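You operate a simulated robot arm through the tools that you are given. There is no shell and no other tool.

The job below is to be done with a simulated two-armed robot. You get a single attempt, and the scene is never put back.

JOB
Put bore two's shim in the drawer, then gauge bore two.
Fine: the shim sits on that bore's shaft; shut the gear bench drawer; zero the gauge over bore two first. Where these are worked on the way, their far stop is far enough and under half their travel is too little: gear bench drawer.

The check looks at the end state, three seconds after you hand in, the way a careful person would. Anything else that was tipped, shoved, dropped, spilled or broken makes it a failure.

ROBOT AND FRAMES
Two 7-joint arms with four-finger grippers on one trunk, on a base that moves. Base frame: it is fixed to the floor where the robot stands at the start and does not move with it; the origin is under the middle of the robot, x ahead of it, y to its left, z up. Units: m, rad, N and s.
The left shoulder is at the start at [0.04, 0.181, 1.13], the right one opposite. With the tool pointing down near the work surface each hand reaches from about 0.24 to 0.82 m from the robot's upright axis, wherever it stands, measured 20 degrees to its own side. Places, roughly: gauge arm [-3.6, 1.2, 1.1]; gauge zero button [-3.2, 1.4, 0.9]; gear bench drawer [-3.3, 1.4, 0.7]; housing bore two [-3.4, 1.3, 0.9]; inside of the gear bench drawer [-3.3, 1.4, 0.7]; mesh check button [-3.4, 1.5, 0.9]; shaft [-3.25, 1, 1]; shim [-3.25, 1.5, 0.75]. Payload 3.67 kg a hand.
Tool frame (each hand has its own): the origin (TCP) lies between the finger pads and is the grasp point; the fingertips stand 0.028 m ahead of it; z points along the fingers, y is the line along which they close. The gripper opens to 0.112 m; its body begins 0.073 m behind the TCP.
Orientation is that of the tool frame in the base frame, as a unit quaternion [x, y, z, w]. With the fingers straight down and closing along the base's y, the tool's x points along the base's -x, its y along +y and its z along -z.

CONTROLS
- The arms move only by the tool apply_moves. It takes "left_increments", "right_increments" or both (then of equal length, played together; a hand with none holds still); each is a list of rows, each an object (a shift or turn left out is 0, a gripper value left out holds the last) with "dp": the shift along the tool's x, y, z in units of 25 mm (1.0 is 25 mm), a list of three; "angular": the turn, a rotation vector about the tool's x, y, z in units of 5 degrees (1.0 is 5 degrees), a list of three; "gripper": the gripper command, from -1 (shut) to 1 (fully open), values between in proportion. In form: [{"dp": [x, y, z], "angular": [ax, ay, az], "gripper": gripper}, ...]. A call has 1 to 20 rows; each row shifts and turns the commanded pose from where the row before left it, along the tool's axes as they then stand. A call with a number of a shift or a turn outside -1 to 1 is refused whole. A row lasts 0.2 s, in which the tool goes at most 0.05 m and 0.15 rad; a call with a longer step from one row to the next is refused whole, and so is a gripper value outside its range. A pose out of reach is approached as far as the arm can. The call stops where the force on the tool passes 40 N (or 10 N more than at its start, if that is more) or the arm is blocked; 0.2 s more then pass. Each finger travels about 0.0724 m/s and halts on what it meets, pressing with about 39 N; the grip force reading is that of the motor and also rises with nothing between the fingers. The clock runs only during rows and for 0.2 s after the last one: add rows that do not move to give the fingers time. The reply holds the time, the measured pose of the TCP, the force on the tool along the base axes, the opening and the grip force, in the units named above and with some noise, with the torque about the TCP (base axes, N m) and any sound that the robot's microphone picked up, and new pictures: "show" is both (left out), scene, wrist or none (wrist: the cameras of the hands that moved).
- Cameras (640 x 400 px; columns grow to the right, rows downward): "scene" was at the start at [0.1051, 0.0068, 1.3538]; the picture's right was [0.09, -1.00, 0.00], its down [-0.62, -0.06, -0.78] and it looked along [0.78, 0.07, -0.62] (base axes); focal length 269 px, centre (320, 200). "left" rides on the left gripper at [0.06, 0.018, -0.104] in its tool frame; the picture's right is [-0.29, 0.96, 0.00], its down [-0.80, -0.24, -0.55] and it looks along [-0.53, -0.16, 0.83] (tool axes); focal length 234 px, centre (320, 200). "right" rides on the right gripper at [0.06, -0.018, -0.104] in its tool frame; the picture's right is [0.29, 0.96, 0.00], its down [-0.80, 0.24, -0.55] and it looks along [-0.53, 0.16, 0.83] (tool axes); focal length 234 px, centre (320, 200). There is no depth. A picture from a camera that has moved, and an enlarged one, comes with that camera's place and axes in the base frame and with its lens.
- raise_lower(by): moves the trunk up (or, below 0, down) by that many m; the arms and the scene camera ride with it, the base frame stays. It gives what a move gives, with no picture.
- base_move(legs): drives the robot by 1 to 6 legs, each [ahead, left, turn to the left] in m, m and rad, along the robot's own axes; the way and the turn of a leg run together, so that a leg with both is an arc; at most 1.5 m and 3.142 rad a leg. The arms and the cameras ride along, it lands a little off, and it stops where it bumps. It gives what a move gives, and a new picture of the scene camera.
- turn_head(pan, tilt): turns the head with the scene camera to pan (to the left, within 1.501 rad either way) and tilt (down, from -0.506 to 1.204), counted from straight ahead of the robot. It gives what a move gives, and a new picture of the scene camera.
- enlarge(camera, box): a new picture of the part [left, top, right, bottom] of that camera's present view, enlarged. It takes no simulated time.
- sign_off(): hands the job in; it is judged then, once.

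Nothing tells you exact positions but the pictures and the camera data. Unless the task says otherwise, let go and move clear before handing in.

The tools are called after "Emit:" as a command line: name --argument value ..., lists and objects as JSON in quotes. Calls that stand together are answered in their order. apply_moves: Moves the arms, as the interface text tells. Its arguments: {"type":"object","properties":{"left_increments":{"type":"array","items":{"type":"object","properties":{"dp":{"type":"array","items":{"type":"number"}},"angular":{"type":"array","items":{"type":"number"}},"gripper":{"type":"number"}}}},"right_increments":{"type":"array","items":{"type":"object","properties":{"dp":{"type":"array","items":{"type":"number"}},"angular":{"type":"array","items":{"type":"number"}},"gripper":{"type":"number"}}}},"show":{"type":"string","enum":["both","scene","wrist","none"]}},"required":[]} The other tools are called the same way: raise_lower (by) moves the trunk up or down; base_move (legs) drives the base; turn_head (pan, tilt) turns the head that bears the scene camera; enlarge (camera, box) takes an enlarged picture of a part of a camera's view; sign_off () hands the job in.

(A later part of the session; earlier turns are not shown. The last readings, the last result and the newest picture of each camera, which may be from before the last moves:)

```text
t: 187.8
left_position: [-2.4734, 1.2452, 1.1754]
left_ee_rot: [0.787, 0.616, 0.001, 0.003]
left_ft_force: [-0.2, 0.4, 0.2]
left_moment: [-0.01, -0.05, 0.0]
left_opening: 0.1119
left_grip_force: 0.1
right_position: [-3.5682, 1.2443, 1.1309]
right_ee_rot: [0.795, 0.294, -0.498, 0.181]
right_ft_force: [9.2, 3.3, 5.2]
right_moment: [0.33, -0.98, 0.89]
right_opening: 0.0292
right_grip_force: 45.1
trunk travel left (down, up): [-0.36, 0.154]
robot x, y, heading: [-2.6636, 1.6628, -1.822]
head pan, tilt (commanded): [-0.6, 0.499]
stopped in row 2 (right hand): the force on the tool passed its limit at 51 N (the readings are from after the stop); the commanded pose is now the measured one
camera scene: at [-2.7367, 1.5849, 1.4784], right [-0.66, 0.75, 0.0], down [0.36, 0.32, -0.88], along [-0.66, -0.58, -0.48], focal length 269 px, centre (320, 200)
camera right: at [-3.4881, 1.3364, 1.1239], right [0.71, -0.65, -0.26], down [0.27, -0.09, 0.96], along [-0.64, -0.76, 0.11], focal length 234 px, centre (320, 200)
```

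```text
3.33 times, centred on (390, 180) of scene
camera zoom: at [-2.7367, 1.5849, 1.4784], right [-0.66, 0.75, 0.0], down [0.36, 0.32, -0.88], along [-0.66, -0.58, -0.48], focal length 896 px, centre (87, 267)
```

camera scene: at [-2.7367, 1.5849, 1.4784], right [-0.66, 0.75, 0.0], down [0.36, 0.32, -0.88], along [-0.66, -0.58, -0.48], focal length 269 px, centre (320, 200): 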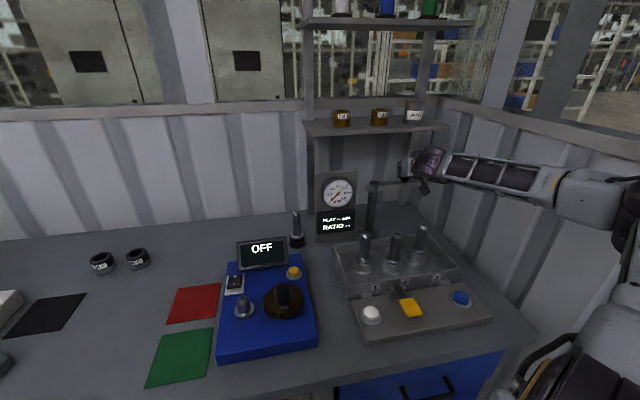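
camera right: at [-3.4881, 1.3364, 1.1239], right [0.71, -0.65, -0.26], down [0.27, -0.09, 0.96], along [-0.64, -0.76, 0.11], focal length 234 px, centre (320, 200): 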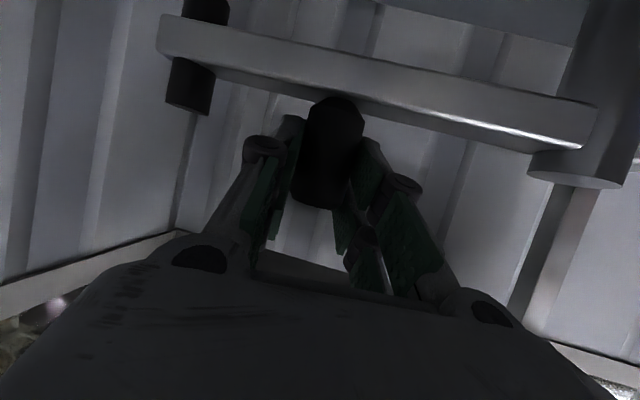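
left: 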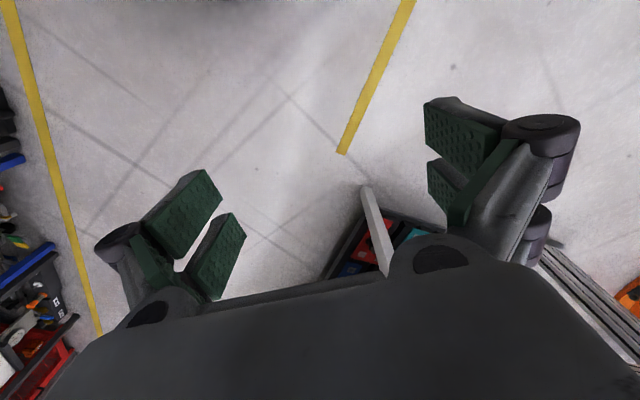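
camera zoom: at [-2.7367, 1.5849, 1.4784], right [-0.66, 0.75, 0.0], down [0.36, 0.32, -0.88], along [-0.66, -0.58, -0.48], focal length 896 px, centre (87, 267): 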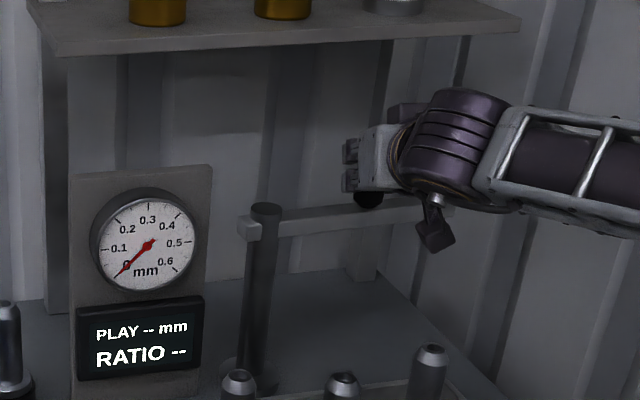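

It moved about 1.4 cm before the force limit tripped. I'll continue in much smaller, slower steps and watch the force.

Emit:
apply_moves --right_increments '[{"dp": [0.05, -0.035, -0.11]}, {"dp": [0.05, -0.035, -0.11]}]' --show "none"

```text
t: 188.4
left_position: [-2.4732, 1.2424, 1.1734]
left_ee_rot: [0.788, 0.616, 0.002, 0.002]
left_ft_force: [-0.1, -0.2, 0.1]
left_moment: [-0.03, 0.02, 0.0]
left_opening: 0.112
left_grip_force: 0.0
right_position: [-3.5655, 1.2493, 1.1308]
right_ee_rot: [0.796, 0.292, -0.499, 0.178]
right_ft_force: [-1.4, -8.7, 5.6]
right_moment: [-1.08, 0.08, -0.73]
right_opening: 0.0293
right_grip_force: 44.5
trunk travel left (down, up): [-0.36, 0.154]
robot x, y, heading: [-2.6642, 1.6659, -1.816]
head pan, tilt (commanded): [-0.6, 0.499]
```

Now the resistance is only about 8 N, with a slight push to the left, so the hinge is turning. Continuing along the arc in small steps.

Emit:
apply_moves --right_increments '[{"dp": [0.086, -0.03, -0.178]}, {"dp": [0.086, -0.03, -0.178]}, {"dp": [0.086, -0.02, -0.178]}, {"dp": [0.086, -0.01, -0.178]}]' --show "none"

```text
t: 189.4
left_position: [-2.4728, 1.2428, 1.1749]
left_ee_rot: [0.787, 0.616, 0.002, 0.001]
left_ft_force: [0.6, 0.5, -0.7]
left_moment: [-0.01, 0.02, 0.0]
left_opening: 0.1121
left_grip_force: 0.1
right_position: [-3.5516, 1.2645, 1.1309]
right_ee_rot: [0.796, 0.292, -0.499, 0.179]
right_ft_force: [0.9, -5.4, 10.2]
right_moment: [-1.26, -0.12, -0.31]
right_opening: 0.0281
right_grip_force: 44.9
trunk travel left (down, up): [-0.36, 0.154]
robot x, y, heading: [-2.6665, 1.6647, -1.818]
head pan, tilt (commanded): [-0.6, 0.499]
```

Emit:
apply_moves --right_increments '[{"dp": [0.01, 0.002, -0.294]}, {"dp": [0.118, 0.002, -0.242]}, {"dp": [0.118, 0.002, -0.242]}, {"dp": [0.118, 0.002, -0.242]}]' --show "none"

Emit:
enlarge --camera "scene" --box '[330, 120, 450, 240]'

```text
t: 190.4
left_position: [-2.475, 1.2403, 1.173]
left_ee_rot: [0.787, 0.617, 0.004, 0.002]
left_ft_force: [0.2, -0.4, -0.9]
left_moment: [-0.02, -0.01, -0.03]
left_opening: 0.1121
left_grip_force: 0.0
right_position: [-3.5316, 1.2781, 1.1323]
right_ee_rot: [0.797, 0.294, -0.497, 0.179]
right_ft_force: [-1.4, -12.8, -0.5]
right_moment: [-0.82, -0.13, -0.84]
right_opening: 0.0287
right_grip_force: 45.3
trunk travel left (down, up): [-0.36, 0.154]
robot x, y, heading: [-2.6645, 1.66, -1.816]
head pan, tilt (commanded): [-0.6, 0.499]
```

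```text
3.33 times, centred on (390, 180) of scene
camera zoom: at [-2.7382, 1.5801, 1.4782], right [-0.66, 0.75, 0.0], down [0.36, 0.32, -0.88], along [-0.66, -0.58, -0.48], focal length 896 px, centre (87, 267)
```

zoom: 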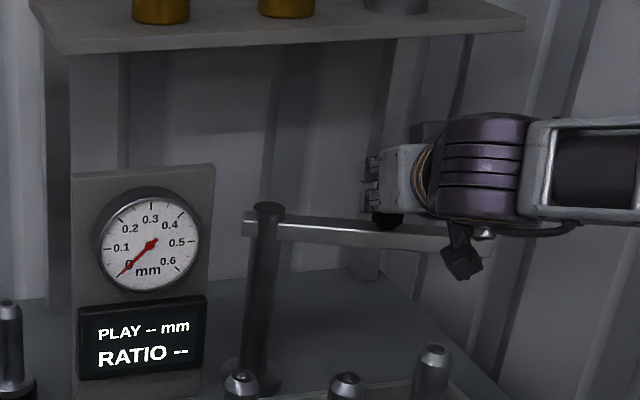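

The arm is swinging round nicely toward me. Continuing along the arc with more leftward motion.

Emit:
apply_moves --right_increments '[{"dp": [0.111, 0.077, -0.227]}, {"dp": [0.111, 0.077, -0.227]}, {"dp": [0.111, 0.077, -0.227]}, {"dp": [0.111, 0.077, -0.227]}, {"dp": [0.111, 0.077, -0.227]}]' --show "none"

Emit:
enlarge --camera "right" --box '[160, 40, 480, 240]'

```text
t: 191.6
left_position: [-2.476, 1.2405, 1.1738]
left_ee_rot: [0.787, 0.617, 0.005, 0.001]
left_ft_force: [0.3, 0.1, 0.7]
left_moment: [-0.03, -0.01, 0.01]
left_opening: 0.1118
left_grip_force: 0.0
right_position: [-3.5018, 1.2926, 1.1311]
right_ee_rot: [0.797, 0.294, -0.497, 0.178]
right_ft_force: [-0.6, -15.3, -6.5]
right_moment: [-1.35, -0.06, -0.39]
right_opening: 0.0296
right_grip_force: 45.5
trunk travel left (down, up): [-0.36, 0.154]
robot x, y, heading: [-2.6656, 1.6641, -1.818]
head pan, tilt (commanded): [-0.6, 0.499]
```

```text
2.00 times, centred on (320, 140) of right
camera zoom: at [-3.4217, 1.384, 1.1245], right [0.71, -0.65, -0.27], down [0.27, -0.1, 0.96], along [-0.65, -0.76, 0.11], focal length 468 px, centre (320, 320)
```

zoom: 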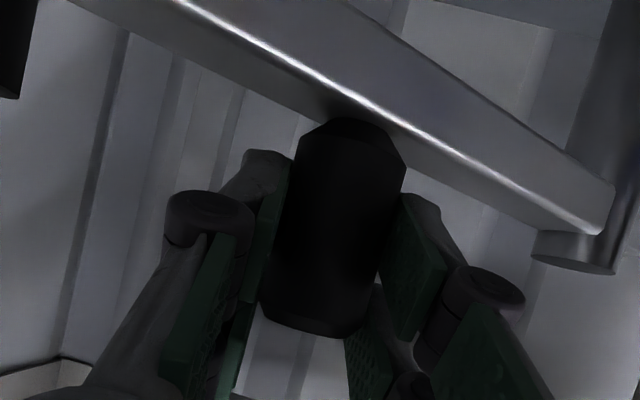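

Emit:
apply_moves --right_increments '[{"dp": [0.071, 0.117, -0.145]}, {"dp": [0.071, 0.117, -0.145]}, {"dp": [0.071, 0.117, -0.145]}, {"dp": [0.071, 0.117, -0.145]}, {"dp": [0.071, 0.117, -0.145]}, {"dp": [0.071, 0.117, -0.145]}]' --show "none"

```text
t: 193.0
left_position: [-2.4774, 1.2438, 1.1743]
left_ee_rot: [0.788, 0.615, 0.004, 0.003]
left_ft_force: [0.7, 0.7, -0.6]
left_moment: [0.02, -0.01, -0.01]
left_opening: 0.1119
left_grip_force: 0.1
right_position: [-3.477, 1.298, 1.1313]
right_ee_rot: [0.797, 0.292, -0.498, 0.178]
right_ft_force: [-8.3, 3.4, -8.9]
right_moment: [-0.67, 0.03, -1.0]
right_opening: 0.0284
right_grip_force: 44.9
trunk travel left (down, up): [-0.36, 0.154]
robot x, y, heading: [-2.6656, 1.6642, -1.818]
head pan, tilt (commanded): [-0.6, 0.499]
```

Forces are well balanced (about 8 N of friction). Continuing to swing round.

Emit:
apply_moves --right_increments '[{"dp": [0.068, 0.14, -0.138]}, {"dp": [0.068, 0.14, -0.138]}, {"dp": [0.068, 0.14, -0.138]}, {"dp": [0.068, 0.14, -0.138]}, {"dp": [0.068, 0.14, -0.138]}, {"dp": [0.068, 0.14, -0.138]}, {"dp": [0.049, 0.171, -0.098]}, {"dp": [0.049, 0.171, -0.098]}, {"dp": [0.049, 0.171, -0.098]}]' --show "none"

Emit:
enlarge --camera "scene" --box '[330, 130, 470, 270]'

Emit:
enlarge --camera "right" --box '[160, 0, 480, 200]'

```text
t: 195.0
left_position: [-2.474, 1.244, 1.1745]
left_ee_rot: [0.788, 0.616, 0.003, 0.003]
left_ft_force: [0.2, 0.0, -1.3]
left_moment: [0.02, 0.02, -0.01]
left_opening: 0.1119
left_grip_force: 0.1
right_position: [-3.4248, 1.2917, 1.1315]
right_ee_rot: [0.796, 0.294, -0.497, 0.18]
right_ft_force: [6.2, 19.8, -12.6]
right_moment: [0.62, 0.16, -0.36]
right_opening: 0.0294
right_grip_force: 44.9
trunk travel left (down, up): [-0.36, 0.154]
robot x, y, heading: [-2.665, 1.6654, -1.817]
head pan, tilt (commanded): [-0.6, 0.499]
```

```text
2.86 times, centred on (400, 200) of scene
camera zoom: at [-2.7376, 1.5847, 1.4784], right [-0.66, 0.75, 0.0], down [0.36, 0.32, -0.88], along [-0.66, -0.58, -0.48], focal length 768 px, centre (91, 200)
```

zoom: 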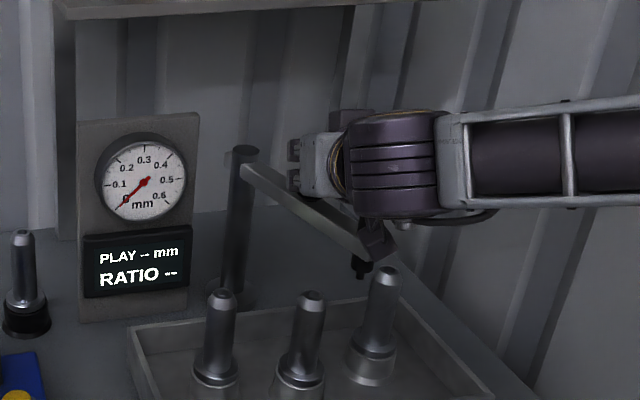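

```text
2.00 times, centred on (320, 100) of right
camera zoom: at [-3.344, 1.3834, 1.1249], right [0.72, -0.65, -0.27], down [0.27, -0.09, 0.96], along [-0.64, -0.76, 0.11], focal length 468 px, centre (320, 400)
```

zoom: 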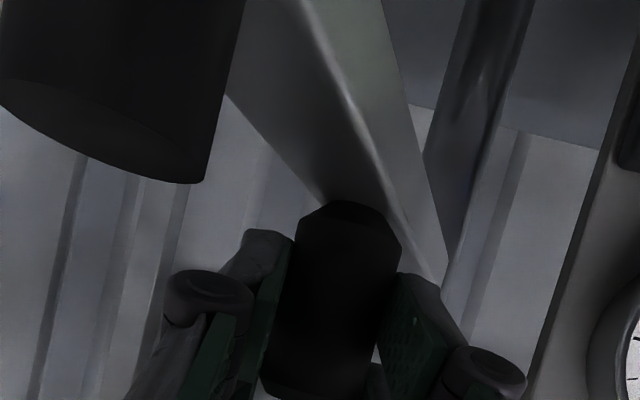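

About 74° round now. Slight outward and downward relief, then the last stretch to point straight over bore two.

Emit:
apply_moves --right_increments '[{"dp": [0.159, -0.027, -0.053]}, {"dp": [0.049, 0.169, -0.099]}, {"dp": [0.049, 0.169, -0.099]}, {"dp": [0.049, 0.169, -0.099]}, {"dp": [0.035, 0.18, -0.07]}]' --show "none"

Emit:
enlarge --camera "scene" --box '[330, 130, 470, 270]'

Emit:
enlarge --camera "right" --box '[160, 0, 480, 200]'

```text
t: 196.2
left_position: [-2.473, 1.242, 1.1744]
left_ee_rot: [0.788, 0.616, 0.003, 0.002]
left_ft_force: [0.3, -0.2, 0.1]
left_moment: [0.02, -0.01, 0.0]
left_opening: 0.1123
left_grip_force: 0.1
right_position: [-3.4063, 1.2844, 1.1313]
right_ee_rot: [0.795, 0.292, -0.5, 0.179]
right_ft_force: [-10.2, -8.6, 13.1]
right_moment: [-0.28, 0.43, -0.55]
right_opening: 0.0286
right_grip_force: 45.4
trunk travel left (down, up): [-0.36, 0.154]
robot x, y, heading: [-2.661, 1.6623, -1.819]
head pan, tilt (commanded): [-0.6, 0.499]
```

```text
2.86 times, centred on (400, 200) of scene
camera zoom: at [-2.7383, 1.5817, 1.4784], right [-0.66, 0.75, 0.0], down [0.36, 0.32, -0.88], along [-0.66, -0.58, -0.48], focal length 768 px, centre (91, 200)
```

zoom: 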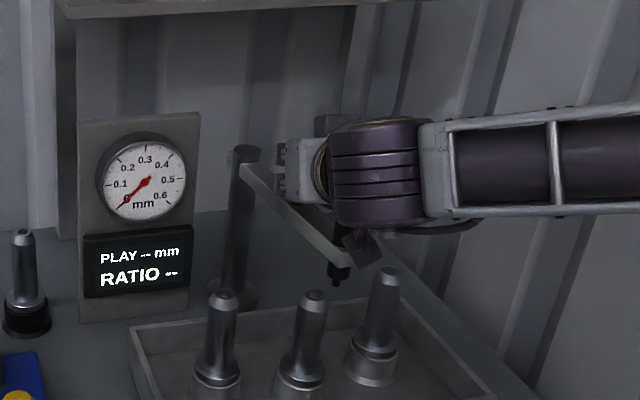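

```text
2.00 times, centred on (320, 100) of right
camera zoom: at [-3.3261, 1.3761, 1.124], right [0.71, -0.65, -0.27], down [0.27, -0.09, 0.96], along [-0.65, -0.75, 0.11], focal length 468 px, centre (320, 400)
```

zoom: 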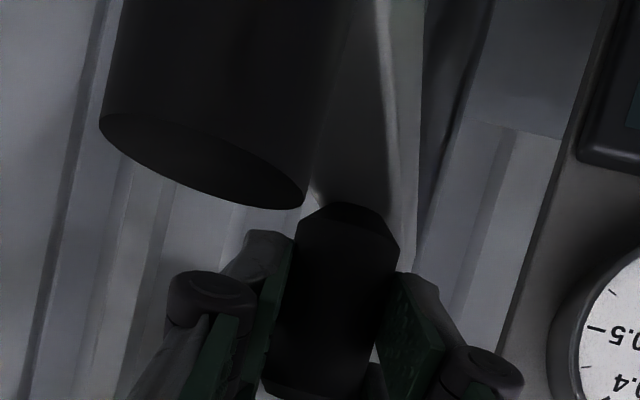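

Close now, about 7° to go. A few more millimetres to the left.

Emit:
apply_moves --right_increments '[{"dp": [-0.03, 0.18, -0.055]}, {"dp": [-0.03, 0.18, -0.055]}, {"dp": [0.02, 0.18, -0.038]}]' --show "none"

Emit:
enlarge --camera "scene" --box '[330, 130, 470, 270]'

Emit:
enlarge --camera "right" --box '[160, 0, 480, 200]'

```text
t: 197.0
left_position: [-2.4745, 1.2435, 1.1732]
left_ee_rot: [0.788, 0.615, 0.004, 0.002]
left_ft_force: [-0.4, -0.1, 0.2]
left_moment: [0.01, 0.03, 0.02]
left_opening: 0.1119
left_grip_force: 0.1
right_position: [-3.3964, 1.2793, 1.1314]
right_ee_rot: [0.797, 0.293, -0.498, 0.178]
right_ft_force: [-12.5, 0.0, 9.3]
right_moment: [-0.83, 0.38, -1.21]
right_opening: 0.0289
right_grip_force: 45.2
trunk travel left (down, up): [-0.36, 0.154]
robot x, y, heading: [-2.6624, 1.6626, -1.819]
head pan, tilt (commanded): [-0.6, 0.499]
```

```text
2.86 times, centred on (400, 200) of scene
camera zoom: at [-2.7385, 1.5835, 1.4784], right [-0.66, 0.75, 0.0], down [0.36, 0.32, -0.88], along [-0.66, -0.58, -0.48], focal length 768 px, centre (91, 200)
```

zoom: 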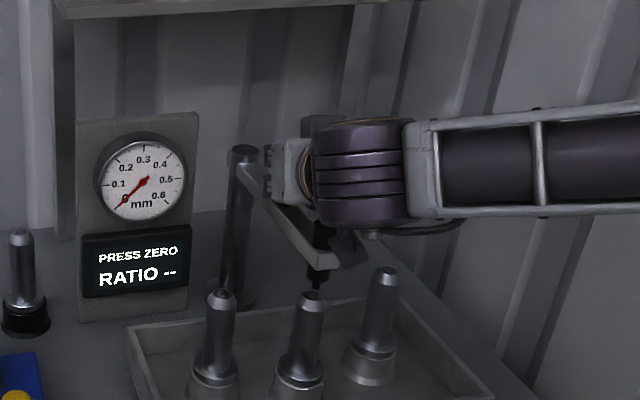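

```text
2.00 times, centred on (320, 100) of right
camera zoom: at [-3.3154, 1.3704, 1.1247], right [0.71, -0.65, -0.27], down [0.27, -0.1, 0.96], along [-0.65, -0.75, 0.11], focal length 468 px, centre (320, 400)
```

zoom: 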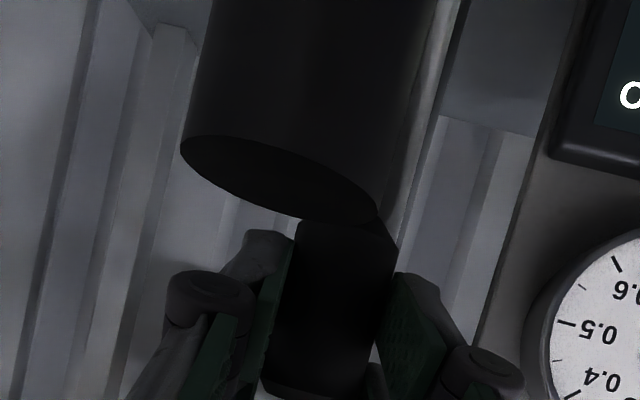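

The display now says "PRESS ZERO": the gauge is over bore two. I'll nudge 2 mm more to be well centred, then let go of the knob gently.

Emit:
apply_moves --right_increments '[{"dp": [0.01, 0.09, -0.015]}, {"dp": [0, 0, 0]}, {"gripper": -0.3}, {"gripper": -0.1}, {"gripper": -0.1}]' --show "none"

Emit:
enlarge --camera "scene" --box '[330, 130, 470, 270]'

```text
t: 198.2
left_position: [-2.4745, 1.2436, 1.1729]
left_ee_rot: [0.787, 0.617, 0.001, 0.001]
left_ft_force: [-0.2, 0.3, 0.0]
left_moment: [0.02, -0.02, -0.05]
left_opening: 0.1119
left_grip_force: 0.1
right_position: [-3.3927, 1.2761, 1.1321]
right_ee_rot: [0.797, 0.292, -0.497, 0.177]
right_ft_force: [0.3, -0.3, 0.0]
right_moment: [0.02, -0.02, -0.02]
right_opening: 0.0505
right_grip_force: 0.0
trunk travel left (down, up): [-0.36, 0.154]
robot x, y, heading: [-2.665, 1.6607, -1.817]
head pan, tilt (commanded): [-0.6, 0.499]
```

```text
2.86 times, centred on (400, 200) of scene
camera zoom: at [-2.7376, 1.5822, 1.4783], right [-0.66, 0.75, 0.0], down [0.36, 0.32, -0.88], along [-0.66, -0.58, -0.48], focal length 768 px, centre (91, 200)
```

zoom: 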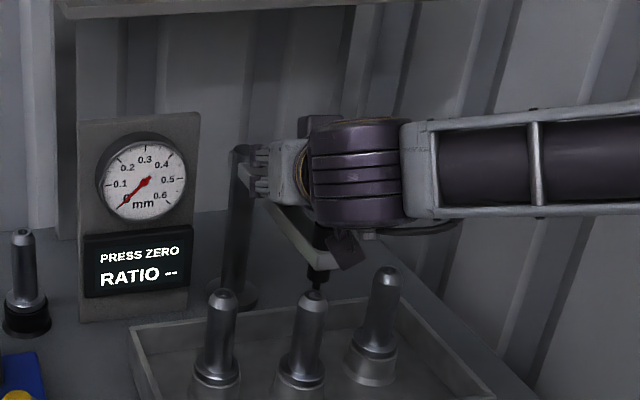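

The reading holds with the knob released. I'll lift the hand straight up off the knob, then draw it back, leaving the arm where it is.

Emit:
apply_moves --right_increments '[{"dp": [-0.45, 0, -0.22]}, {"dp": [-0.72, 0, -0.35]}, {"dp": [-0.72, 0, -0.35]}, {"dp": [-0.72, 0, -0.35]}]' --show "none"

Emit:
enlarge --camera "scene" --box '[330, 110, 490, 270]'

```text
t: 199.2
left_position: [-2.4742, 1.2428, 1.1742]
left_ee_rot: [0.788, 0.616, 0.003, 0.002]
left_ft_force: [0.2, 0.1, 0.6]
left_moment: [-0.01, 0.02, 0.0]
left_opening: 0.1117
left_grip_force: 0.0
right_position: [-3.3921, 1.2779, 1.2046]
right_ee_rot: [0.797, 0.293, -0.498, 0.178]
right_ft_force: [0.5, 0.1, 0.6]
right_moment: [0.02, 0.0, -0.02]
right_opening: 0.0505
right_grip_force: 0.1
trunk travel left (down, up): [-0.36, 0.154]
robot x, y, heading: [-2.6638, 1.6619, -1.819]
head pan, tilt (commanded): [-0.6, 0.499]
```

```text
2.50 times, centred on (410, 190) of scene
camera zoom: at [-2.7371, 1.5827, 1.4784], right [-0.66, 0.75, 0.0], down [0.36, 0.32, -0.88], along [-0.66, -0.58, -0.48], focal length 672 px, centre (95, 225)
```

zoom: 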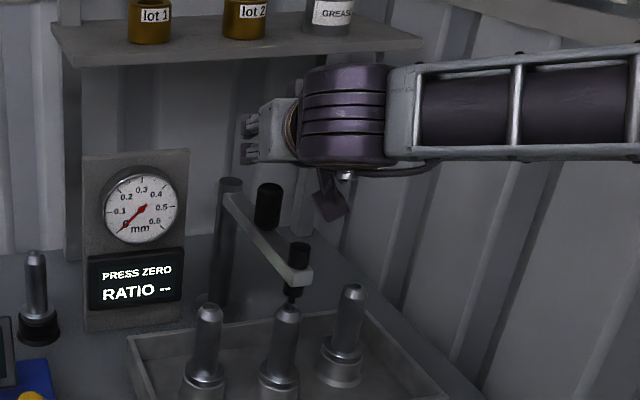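

The arm stays put over shaft 2 and the display asks for zero. I'll back the base straight out with the hand high, which also keeps my elbow off the wall.

Emit:
base_move --legs '[[-0.184, 0.078, 0.0]]'

Emit:
enlarge --camera "scene" --box '[310, 110, 470, 310]'

```text
t: 200.8
left_position: [-2.3554, 1.4, 1.1732]
left_ee_rot: [0.787, 0.617, 0.003, 0.002]
left_ft_force: [0.5, -0.5, -0.6]
left_moment: [0.03, 0.03, 0.01]
left_opening: 0.112
left_grip_force: 0.1
right_position: [-3.2734, 1.4339, 1.2033]
right_ee_rot: [0.796, 0.294, -0.497, 0.179]
right_ft_force: [0.0, -0.2, 0.6]
right_moment: [0.02, -0.05, 0.02]
right_opening: 0.0504
right_grip_force: 0.1
trunk travel left (down, up): [-0.36, 0.154]
robot x, y, heading: [-2.5435, 1.8226, -1.82]
head pan, tilt (commanded): [-0.6, 0.499]
camera scene: at [-2.6197, 1.7391, 1.4783], right [-0.66, 0.75, 0.0], down [0.36, 0.32, -0.88], along [-0.66, -0.58, -0.48], focal length 269 px, centre (320, 200)
```

scene: 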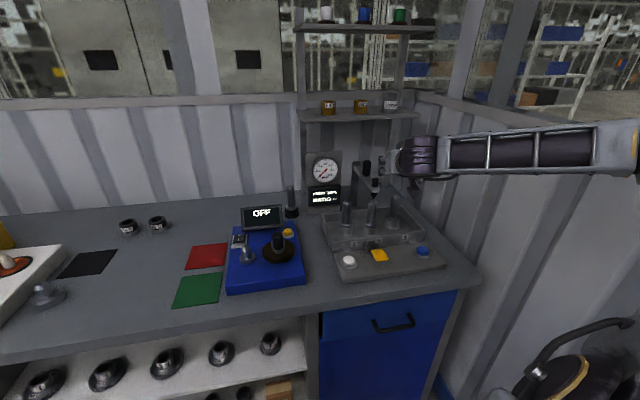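

```text
2.00 times, centred on (390, 210) of scene
camera zoom: at [-2.6197, 1.7391, 1.4783], right [-0.66, 0.75, 0.0], down [0.36, 0.32, -0.88], along [-0.66, -0.58, -0.48], focal length 538 px, centre (180, 180)
```

zoom: 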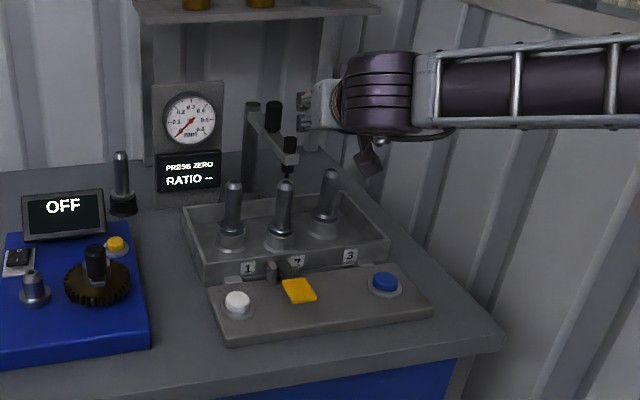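

Next I'll tip the tool down to near-vertical with the fingers closed, to press the white zero button.

Emit:
apply_moves --right_increments '[{"angular": [0, 1, 0], "gripper": -1}, {"angular": [0, 1, 0]}, {"angular": [0, 1, 0]}, {"angular": [0, 1, 0]}, {"angular": [0, 1, 0]}, {"angular": [0, 1, 0]}, {"angular": [0, 1, 0]}, {"angular": [0, 1, 0]}, {"angular": [0, 1, 0]}, {"angular": [0, 1, 0]}]' --show "both"

```text
t: 203.0
left_position: [-2.3557, 1.3981, 1.174]
left_ee_rot: [0.787, 0.617, 0.001, 0.002]
left_ft_force: [0.2, -0.4, 0.3]
left_moment: [0.01, -0.02, 0.03]
left_opening: 0.1119
left_grip_force: 0.1
right_position: [-3.2732, 1.4322, 1.2035]
right_ee_rot: [0.932, 0.341, -0.114, 0.036]
right_ft_force: [-1.0, 0.1, 0.4]
right_moment: [0.01, -0.05, -0.05]
right_opening: 0.0
right_grip_force: 35.9
trunk travel left (down, up): [-0.36, 0.154]
robot x, y, heading: [-2.544, 1.82, -1.818]
head pan, tilt (commanded): [-0.6, 0.499]
camera scene: at [-2.6194, 1.7387, 1.4783], right [-0.66, 0.75, 0.0], down [0.36, 0.32, -0.88], along [-0.66, -0.58, -0.48], focal length 269 px, centre (320, 200)
camera right: at [-3.2202, 1.4997, 1.2912], right [0.83, -0.55, -0.08], down [-0.33, -0.6, 0.73], along [-0.45, -0.58, -0.68], focal length 234 px, centre (320, 200)
```

scene: 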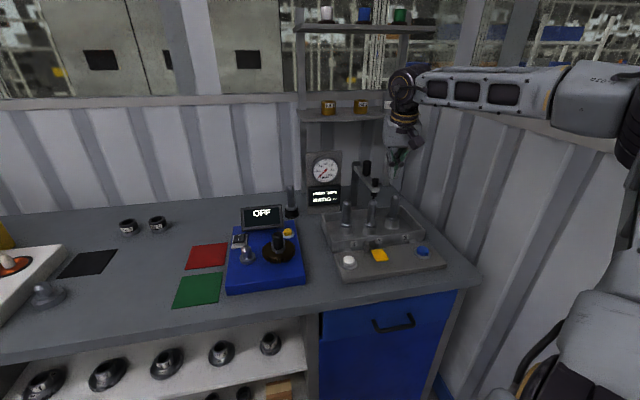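
right: 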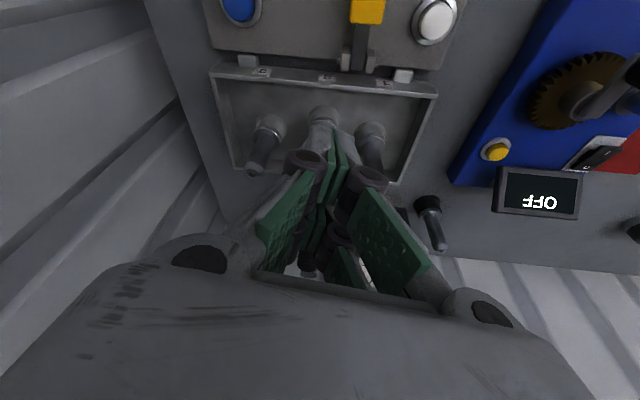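

I'll move over the white button and descend to about 7 cm above it, then verify with the wrist camera.

Emit:
apply_moves --right_increments '[{"dp": [0.38, 0.87, -0.1]}, {"dp": [0.38, 0.87, -0.1]}, {"dp": [0.38, 0.87, -0.1]}, {"dp": [0.38, 0.87, -0.1]}, {"dp": [0.38, 0.87, -0.1]}, {"dp": [0.237, 0.011, 0.97]}, {"dp": [0.237, 0.011, 0.97]}, {"dp": [0.237, 0.011, 0.97]}, {"dp": [0.237, 0.011, 0.97]}, {"dp": [0.237, 0.011, 0.97]}, {"dp": [0.237, 0.011, 0.97]}, {"dp": [0.237, 0.011, 0.97]}, {"dp": [0.237, 0.011, 0.97]}]' --show "both"

Emit:
enlarge --camera "scene" --box '[310, 170, 450, 300]'

```text
t: 205.8
left_position: [-2.3547, 1.3989, 1.1739]
left_ee_rot: [0.787, 0.617, 0.002, 0.002]
left_ft_force: [-0.5, -0.2, 0.1]
left_moment: [-0.02, -0.01, -0.02]
left_opening: 0.1118
left_grip_force: 0.2
right_position: [-3.1657, 1.3806, 1.0055]
right_ee_rot: [0.932, 0.341, -0.114, 0.038]
right_ft_force: [-0.5, -0.5, 0.6]
right_moment: [0.02, -0.02, 0.01]
right_opening: 0.0001
right_grip_force: 36.0
trunk travel left (down, up): [-0.36, 0.154]
robot x, y, heading: [-2.5453, 1.818, -1.816]
head pan, tilt (commanded): [-0.6, 0.499]
camera scene: at [-2.6195, 1.7389, 1.4783], right [-0.66, 0.75, 0.0], down [0.36, 0.32, -0.88], along [-0.66, -0.58, -0.48], focal length 269 px, centre (320, 200)
camera right: at [-3.1125, 1.4471, 1.0923], right [0.83, -0.55, -0.08], down [-0.33, -0.6, 0.73], along [-0.45, -0.58, -0.68], focal length 234 px, centre (320, 200)
```

scene: 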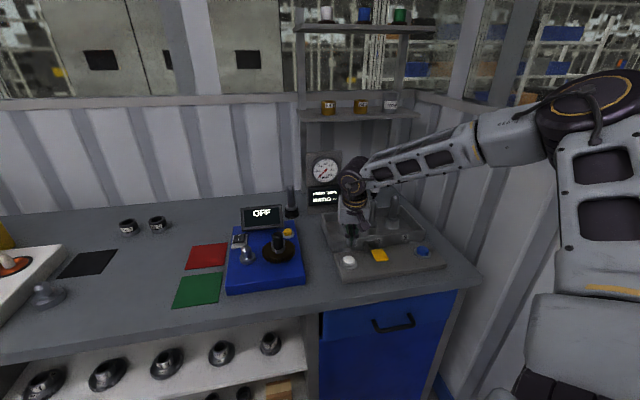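
right: 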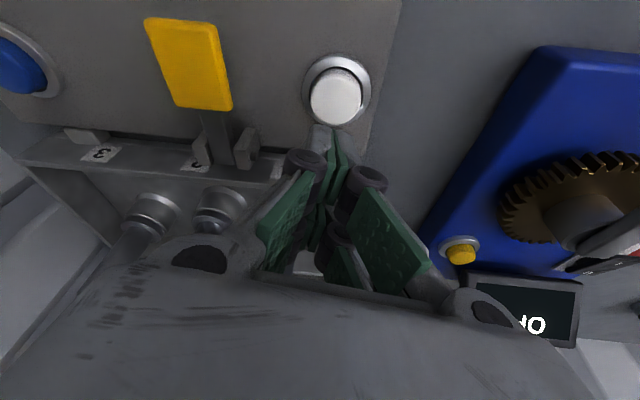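

```text
3.08 times, centred on (380, 235) of scene
camera zoom: at [-2.6195, 1.7389, 1.4783], right [-0.66, 0.75, 0.0], down [0.36, 0.32, -0.88], along [-0.66, -0.58, -0.48], focal length 827 px, centre (135, 92)
```

zoom: 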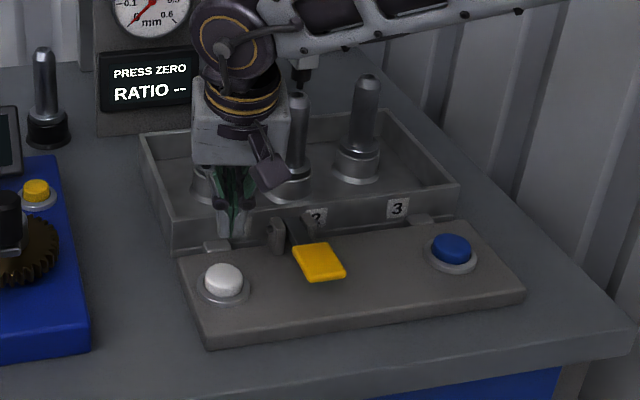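

I'm 5 mm off the button's centre; a small correction, then descend to just above it.

Emit:
apply_moves --right_increments '[{"dp": [0.186, 0.12, -0.047]}, {"dp": [0.237, 0.011, 0.97]}, {"dp": [0.237, 0.011, 0.97]}, {"dp": [0.166, 0.008, 0.68]}]' --show "none"

Emit:
enlarge --camera "scene" --box '[310, 170, 450, 300]'

Emit:
enlarge --camera "right" --box '[220, 40, 440, 240]'

```text
t: 206.8
left_position: [-2.3519, 1.4039, 1.1755]
left_ee_rot: [0.788, 0.616, 0.001, 0.002]
left_ft_force: [0.4, -0.1, -0.1]
left_moment: [-0.01, 0.03, 0.02]
left_opening: 0.1119
left_grip_force: 0.0
right_position: [-3.1602, 1.3811, 0.9454]
right_ee_rot: [0.931, 0.341, -0.12, 0.043]
right_ft_force: [-10.9, 2.4, 39.3]
right_moment: [0.52, -0.2, 0.24]
right_opening: 0.006
right_grip_force: 35.7
trunk travel left (down, up): [-0.36, 0.154]
robot x, y, heading: [-2.5465, 1.821, -1.821]
head pan, tilt (commanded): [-0.6, 0.499]
heard: click
```

```text
3.08 times, centred on (380, 235) of scene
camera zoom: at [-2.6155, 1.7442, 1.4792], right [-0.66, 0.75, 0.0], down [0.36, 0.31, -0.88], along [-0.66, -0.58, -0.48], focal length 827 px, centre (135, 92)
```

zoom: 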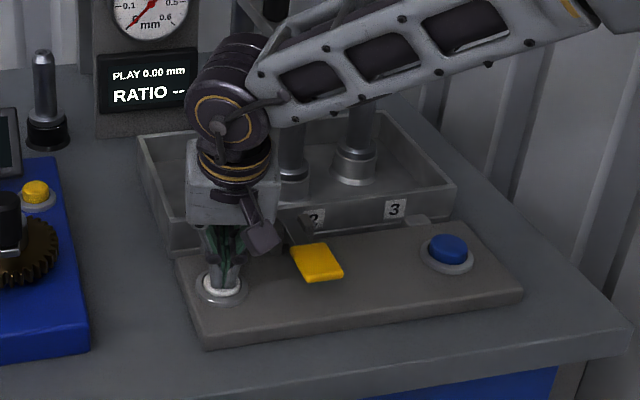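

```text
2.00 times, centred on (330, 140) of right
camera zoom: at [-3.1063, 1.4497, 1.0318], right [0.83, -0.55, -0.08], down [-0.32, -0.59, 0.74], along [-0.45, -0.59, -0.67], focal length 468 px, centre (300, 320)
```

zoom: 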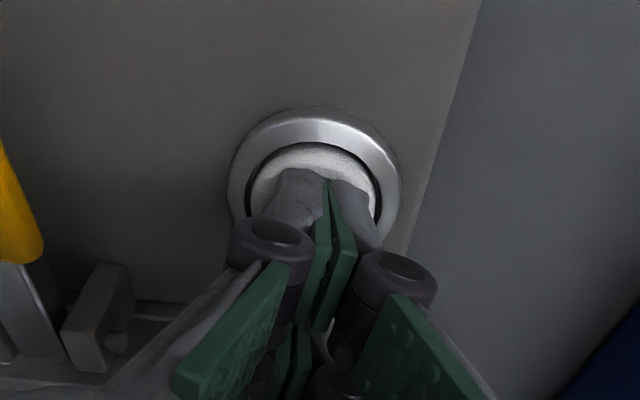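

Click — the display now reads "PLAY 0.00 mm". The gauge is zeroed over bore two. I'll lift off the button.

Emit:
apply_moves --right_increments '[{"dp": [-0.12, 0, -0.48]}, {"dp": [-0.237, -0.011, -0.97]}, {"dp": [-0.237, -0.011, -0.97]}, {"dp": [-0.237, -0.011, -0.97]}]' --show "none"

Emit:
enlarge --camera "scene" --box '[300, 140, 460, 290]'

Emit:
enlarge --camera "right" --box '[0, 0, 400, 250]'

```text
t: 207.8
left_position: [-2.3551, 1.4008, 1.1734]
left_ee_rot: [0.787, 0.617, 0.003, 0.001]
left_ft_force: [-0.2, 0.6, -0.1]
left_moment: [0.0, 0.0, 0.03]
left_opening: 0.112
left_grip_force: 0.1
right_position: [-3.1596, 1.3804, 1.0246]
right_ee_rot: [0.932, 0.341, -0.114, 0.038]
right_ft_force: [-0.3, 0.0, 0.1]
right_moment: [-0.02, -0.02, 0.05]
right_opening: 0.0
right_grip_force: 35.8
trunk travel left (down, up): [-0.36, 0.154]
robot x, y, heading: [-2.5469, 1.8229, -1.819]
head pan, tilt (commanded): [-0.6, 0.499]
```

```text
2.67 times, centred on (380, 215) of scene
camera zoom: at [-2.6189, 1.7397, 1.4783], right [-0.66, 0.75, 0.0], down [0.36, 0.32, -0.88], along [-0.66, -0.58, -0.48], focal length 717 px, centre (160, 160)
```

zoom: 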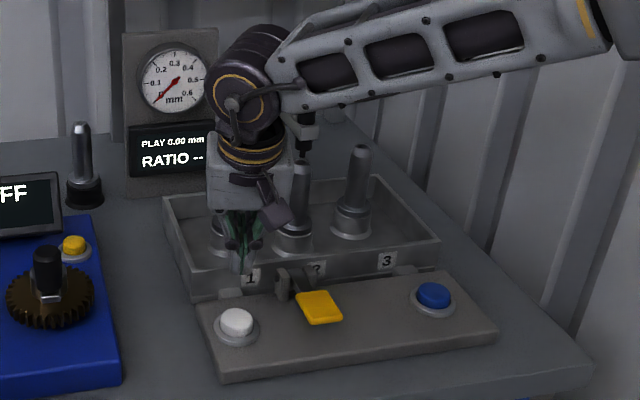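

```text
1.60 times, centred on (200, 125) of right
camera zoom: at [-3.1072, 1.4478, 1.1117], right [0.83, -0.55, -0.08], down [-0.33, -0.6, 0.73], along [-0.45, -0.58, -0.68], focal length 375 px, centre (512, 320)
```

zoom: 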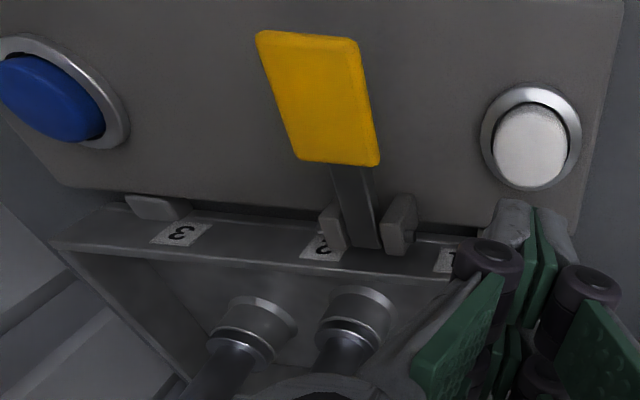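

PLAY 0.00 is held. The yellow lever at bore two is hinged at the wall, its pad near S 3.44 / N 0.77 at z ≈ 0.946 — pressing it should lift the shaft against the gauge. I'll move above the pad and check.

Emit:
apply_moves --right_increments '[{"dp": [0.157, -0.917, -0.028]}, {"dp": [0.157, -0.917, -0.028]}, {"dp": [0.157, -0.917, -0.028]}, {"dp": [0.157, -0.917, -0.028]}]' --show "none"

Emit:
enlarge --camera "scene" --box '[300, 140, 460, 290]'

Emit:
enlarge --camera "right" --box '[160, 0, 480, 200]'

```text
t: 208.8
left_position: [-2.3545, 1.4014, 1.175]
left_ee_rot: [0.787, 0.617, 0.002, 0.003]
left_ft_force: [-0.4, 0.4, -0.2]
left_moment: [-0.02, 0.02, -0.04]
left_opening: 0.1121
left_grip_force: 0.0
right_position: [-3.2074, 1.461, 1.0257]
right_ee_rot: [0.932, 0.341, -0.114, 0.038]
right_ft_force: [0.5, 0.8, 0.2]
right_moment: [-0.01, 0.0, 0.0]
right_opening: 0.0
right_grip_force: 36.2
trunk travel left (down, up): [-0.36, 0.154]
robot x, y, heading: [-2.5469, 1.8223, -1.817]
head pan, tilt (commanded): [-0.6, 0.499]
```

```text
2.67 times, centred on (380, 215) of scene
camera zoom: at [-2.6198, 1.7409, 1.4784], right [-0.66, 0.75, 0.0], down [0.36, 0.32, -0.88], along [-0.66, -0.58, -0.48], focal length 717 px, centre (160, 160)
```

zoom: 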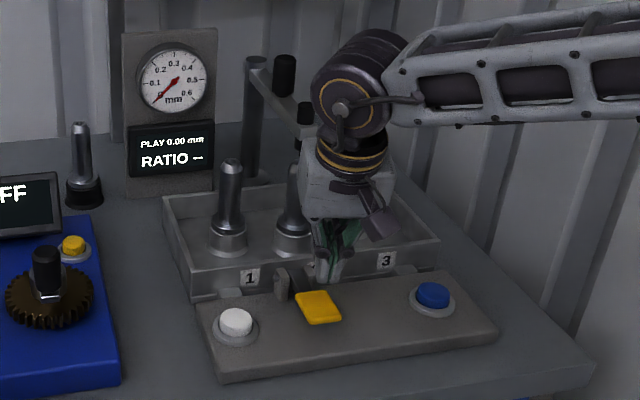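

```text
2.00 times, centred on (320, 100) of right
camera zoom: at [-3.1552, 1.5284, 1.1133], right [0.83, -0.55, -0.08], down [-0.33, -0.6, 0.73], along [-0.45, -0.58, -0.68], focal length 468 px, centre (320, 400)
```

zoom: 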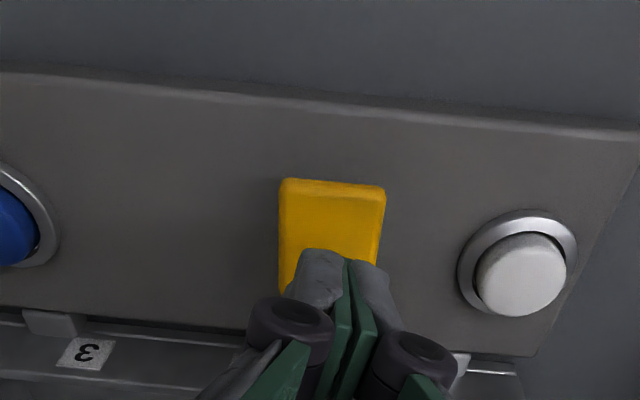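

Lined up over the pad. Descending and pressing the lever gently.

Emit:
apply_moves --right_increments '[{"dp": [0.237, 0.011, 0.97]}, {"dp": [0.237, 0.011, 0.97]}, {"dp": [0.12, 0.005, 0.48]}]' --show "none"

Emit:
enlarge --camera "scene" --box '[300, 140, 460, 290]'

```text
t: 209.6
left_position: [-2.3548, 1.3992, 1.1742]
left_ee_rot: [0.788, 0.616, 0.002, 0.002]
left_ft_force: [0.1, 0.0, -0.5]
left_moment: [-0.01, -0.01, -0.02]
left_opening: 0.112
left_grip_force: 0.1
right_position: [-3.2068, 1.4625, 0.9627]
right_ee_rot: [0.932, 0.342, -0.116, 0.037]
right_ft_force: [0.6, 3.0, 3.0]
right_moment: [0.09, -0.05, 0.0]
right_opening: 0.0
right_grip_force: 35.0
trunk travel left (down, up): [-0.36, 0.154]
robot x, y, heading: [-2.5482, 1.8206, -1.816]
head pan, tilt (commanded): [-0.6, 0.499]
```

```text
2.67 times, centred on (380, 215) of scene
camera zoom: at [-2.6187, 1.7397, 1.4784], right [-0.66, 0.75, 0.0], down [0.36, 0.32, -0.88], along [-0.66, -0.58, -0.48], focal length 717 px, centre (160, 160)
```

zoom: 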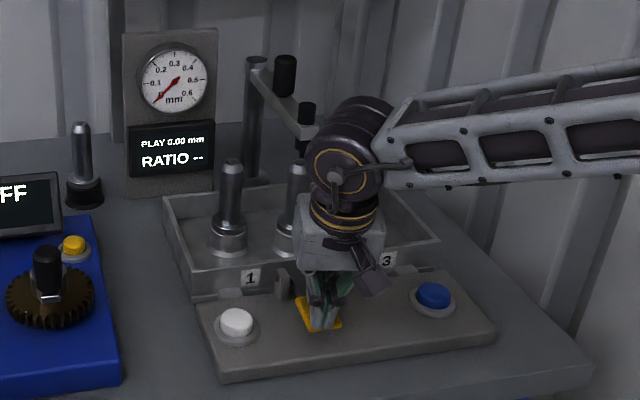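

Touching the pad (3 N). Pressing further in small steps while watching the display.

Emit:
apply_moves --right_increments '[{"dp": [0.095, 0.004, 0.388]}, {"dp": [0, 0, 0]}]' --show "none"

Emit:
enlarge --camera "scene" --box '[300, 140, 460, 290]'

```text
t: 210.2
left_position: [-2.355, 1.4, 1.1751]
left_ee_rot: [0.787, 0.617, 0.002, 0.001]
left_ft_force: [0.0, 0.8, -0.5]
left_moment: [0.0, -0.01, 0.01]
left_opening: 0.1123
left_grip_force: 0.0
right_position: [-3.2059, 1.4611, 0.9524]
right_ee_rot: [0.932, 0.342, -0.114, 0.039]
right_ft_force: [-1.2, -0.1, 3.8]
right_moment: [-0.01, -0.02, 0.02]
right_opening: 0.0003
right_grip_force: 35.7
trunk travel left (down, up): [-0.36, 0.154]
robot x, y, heading: [-2.5443, 1.8199, -1.813]
head pan, tilt (commanded): [-0.6, 0.499]
```

```text
2.67 times, centred on (380, 215) of scene
camera zoom: at [-2.6188, 1.74, 1.4784], right [-0.66, 0.75, 0.0], down [0.36, 0.32, -0.88], along [-0.66, -0.58, -0.48], focal length 717 px, centre (160, 160)
```

zoom: 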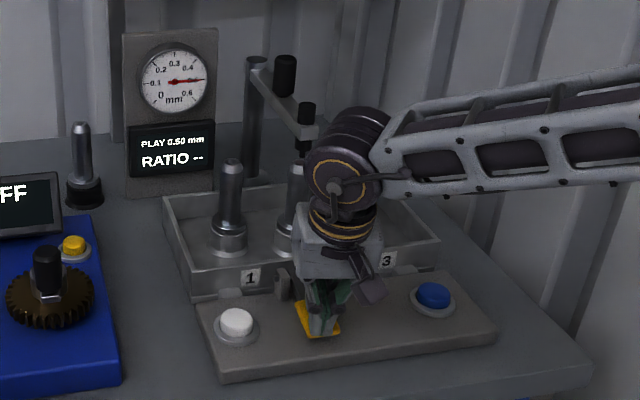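

The needle swung and PLAY reads about 0.50 mm. Let me read it closely, and press a touch further to confirm it's the full lift.

Emit:
enlarge --camera "scene" --box '[325, 145, 385, 190]'

Emit:
apply_moves --right_increments '[{"dp": [0.06, 0.002, 0.24]}, {"dp": [0, 0, 0]}]' --show "none"

Emit:
enlarge --camera "scene" --box '[325, 145, 385, 190]'

```text
8.89 times, centred on (355, 168) of scene
camera zoom: at [-2.6188, 1.74, 1.4784], right [-0.66, 0.75, 0.0], down [0.36, 0.32, -0.88], along [-0.66, -0.58, -0.48], focal length 2389 px, centre (9, 489)
```

zoom: 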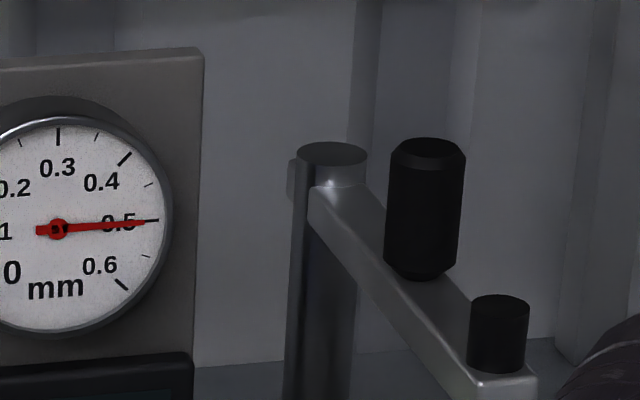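

```text
t: 210.8
left_position: [-2.3536, 1.4001, 1.1746]
left_ee_rot: [0.787, 0.616, 0.002, 0.002]
left_ft_force: [0.2, -0.4, -0.4]
left_moment: [-0.04, -0.02, 0.04]
left_opening: 0.112
left_grip_force: 0.1
right_position: [-3.2064, 1.4609, 0.9497]
right_ee_rot: [0.932, 0.341, -0.118, 0.039]
right_ft_force: [-4.0, 3.9, 24.9]
right_moment: [-0.08, 0.07, -0.05]
right_opening: 0.0
right_grip_force: 36.1
trunk travel left (down, up): [-0.36, 0.154]
robot x, y, heading: [-2.5432, 1.8198, -1.819]
head pan, tilt (commanded): [-0.6, 0.499]
```

```text
8.89 times, centred on (355, 168) of scene
camera zoom: at [-2.6169, 1.7418, 1.4788], right [-0.66, 0.75, 0.0], down [0.36, 0.32, -0.88], along [-0.66, -0.58, -0.48], focal length 2389 px, centre (9, 489)
```

zoom: 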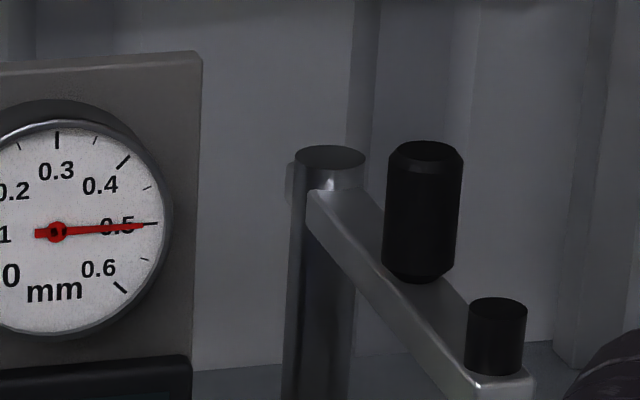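

The full lever stroke gives a steady 0.50 mm. I'll lift off the lever and see what the display holds.

Emit:
apply_moves --right_increments '[{"dp": [-0.12, 0, -0.48]}, {"dp": [-0.237, -0.011, -0.97]}, {"dp": [-0.237, -0.011, -0.97]}, {"dp": [-0.237, -0.011, -0.97]}, {"dp": [-0.237, -0.011, -0.97]}, {"dp": [-0.237, -0.011, -0.97]}, {"dp": [-0.237, -0.011, -0.97]}]' --show "none"

Emit:
enlarge --camera "scene" --box '[300, 140, 460, 290]'

```text
t: 212.4
left_position: [-2.3549, 1.4003, 1.1734]
left_ee_rot: [0.787, 0.617, 0.003, 0.001]
left_ft_force: [-0.1, -0.4, 0.3]
left_moment: [0.02, 0.0, -0.02]
left_opening: 0.112
left_grip_force: 0.1
right_position: [-3.2065, 1.4618, 1.1084]
right_ee_rot: [0.932, 0.341, -0.114, 0.037]
right_ft_force: [0.6, 0.1, -0.3]
right_moment: [-0.03, 0.02, 0.04]
right_opening: 0.0001
right_grip_force: 35.6
trunk travel left (down, up): [-0.36, 0.154]
robot x, y, heading: [-2.5466, 1.8186, -1.813]
head pan, tilt (commanded): [-0.6, 0.499]
```

```text
2.67 times, centred on (380, 215) of scene
camera zoom: at [-2.6186, 1.7398, 1.4784], right [-0.66, 0.75, 0.0], down [0.36, 0.32, -0.88], along [-0.66, -0.58, -0.48], focal length 717 px, centre (160, 160)
```

zoom: 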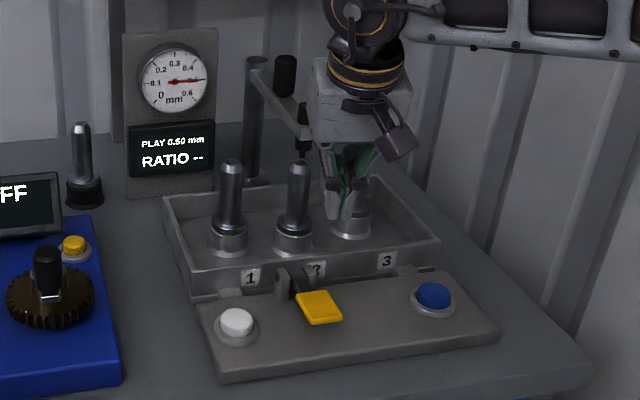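

The reading is latched at PLAY 0.50 mm. I'll back the base away with the hands clear and check the drawer and fixture one last time.

Emit:
base_move --legs '[[-0.25, 0.11, 0.0]]'

Emit:
turn_head --pan -0.6 --tilt 0.65

Emit:
enlarge --camera "scene" --box '[280, 90, 480, 290]'

```text
t: 214.3
left_position: [-2.191, 1.609, 1.1748]
left_ee_rot: [0.789, 0.615, 0.003, 0.002]
left_ft_force: [-1.4, 0.3, -0.6]
left_moment: [0.03, 0.0, -0.01]
left_opening: 0.1124
left_grip_force: 0.1
right_position: [-3.0419, 1.677, 1.1065]
right_ee_rot: [0.933, 0.338, -0.115, 0.037]
right_ft_force: [-1.3, 0.3, 0.2]
right_moment: [0.0, 0.0, 0.01]
right_opening: 0.0002
right_grip_force: 35.9
trunk travel left (down, up): [-0.36, 0.154]
robot x, y, heading: [-2.377, 2.0329, -1.824]
head pan, tilt (commanded): [-0.6, 0.499]
camera scene: at [-2.4536, 1.9508, 1.4783], right [-0.66, 0.75, 0.0], down [0.36, 0.32, -0.88], along [-0.66, -0.58, -0.48], focal length 269 px, centre (320, 200)
```

scene: 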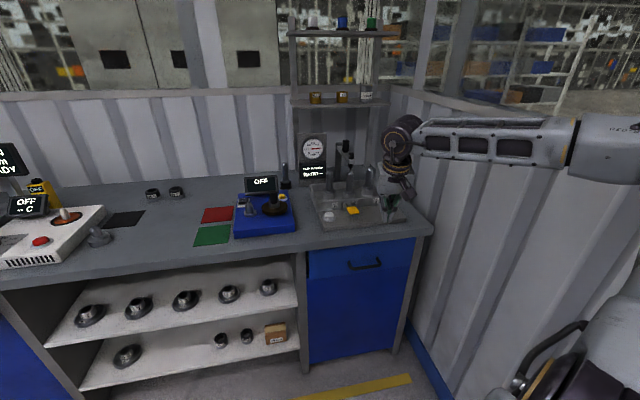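

```text
t: 215.0
left_position: [-2.1898, 1.6104, 1.1737]
left_ee_rot: [0.789, 0.615, 0.002, 0.002]
left_ft_force: [-0.5, 0.7, -0.5]
left_moment: [0.0, -0.01, 0.03]
left_opening: 0.1118
left_grip_force: 0.0
right_position: [-3.0396, 1.6765, 1.108]
right_ee_rot: [0.933, 0.339, -0.116, 0.037]
right_ft_force: [-0.1, -0.1, 0.5]
right_moment: [0.0, 0.0, 0.0]
right_opening: 0.0
right_grip_force: 35.7
trunk travel left (down, up): [-0.36, 0.154]
robot x, y, heading: [-2.379, 2.0336, -1.82]
head pan, tilt (commanded): [-0.6, 0.649]
camera scene: at [-2.4493, 1.9548, 1.4651], right [-0.66, 0.75, 0.0], down [0.45, 0.4, -0.8], along [-0.6, -0.53, -0.6], focal length 269 px, centre (320, 200)
```

scene: 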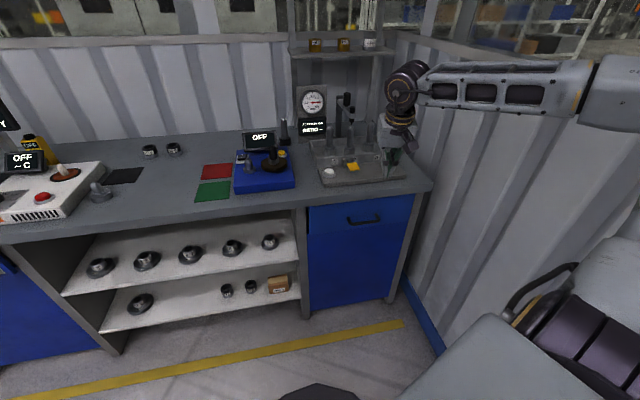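

```text
2.00 times, centred on (380, 190) of scene
camera zoom: at [-2.4493, 1.9548, 1.4651], right [-0.66, 0.75, 0.0], down [0.45, 0.4, -0.8], along [-0.6, -0.53, -0.6], focal length 538 px, centre (200, 220)
```

zoom: 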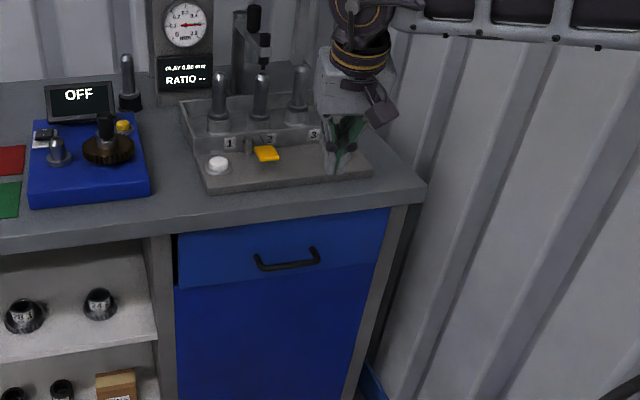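

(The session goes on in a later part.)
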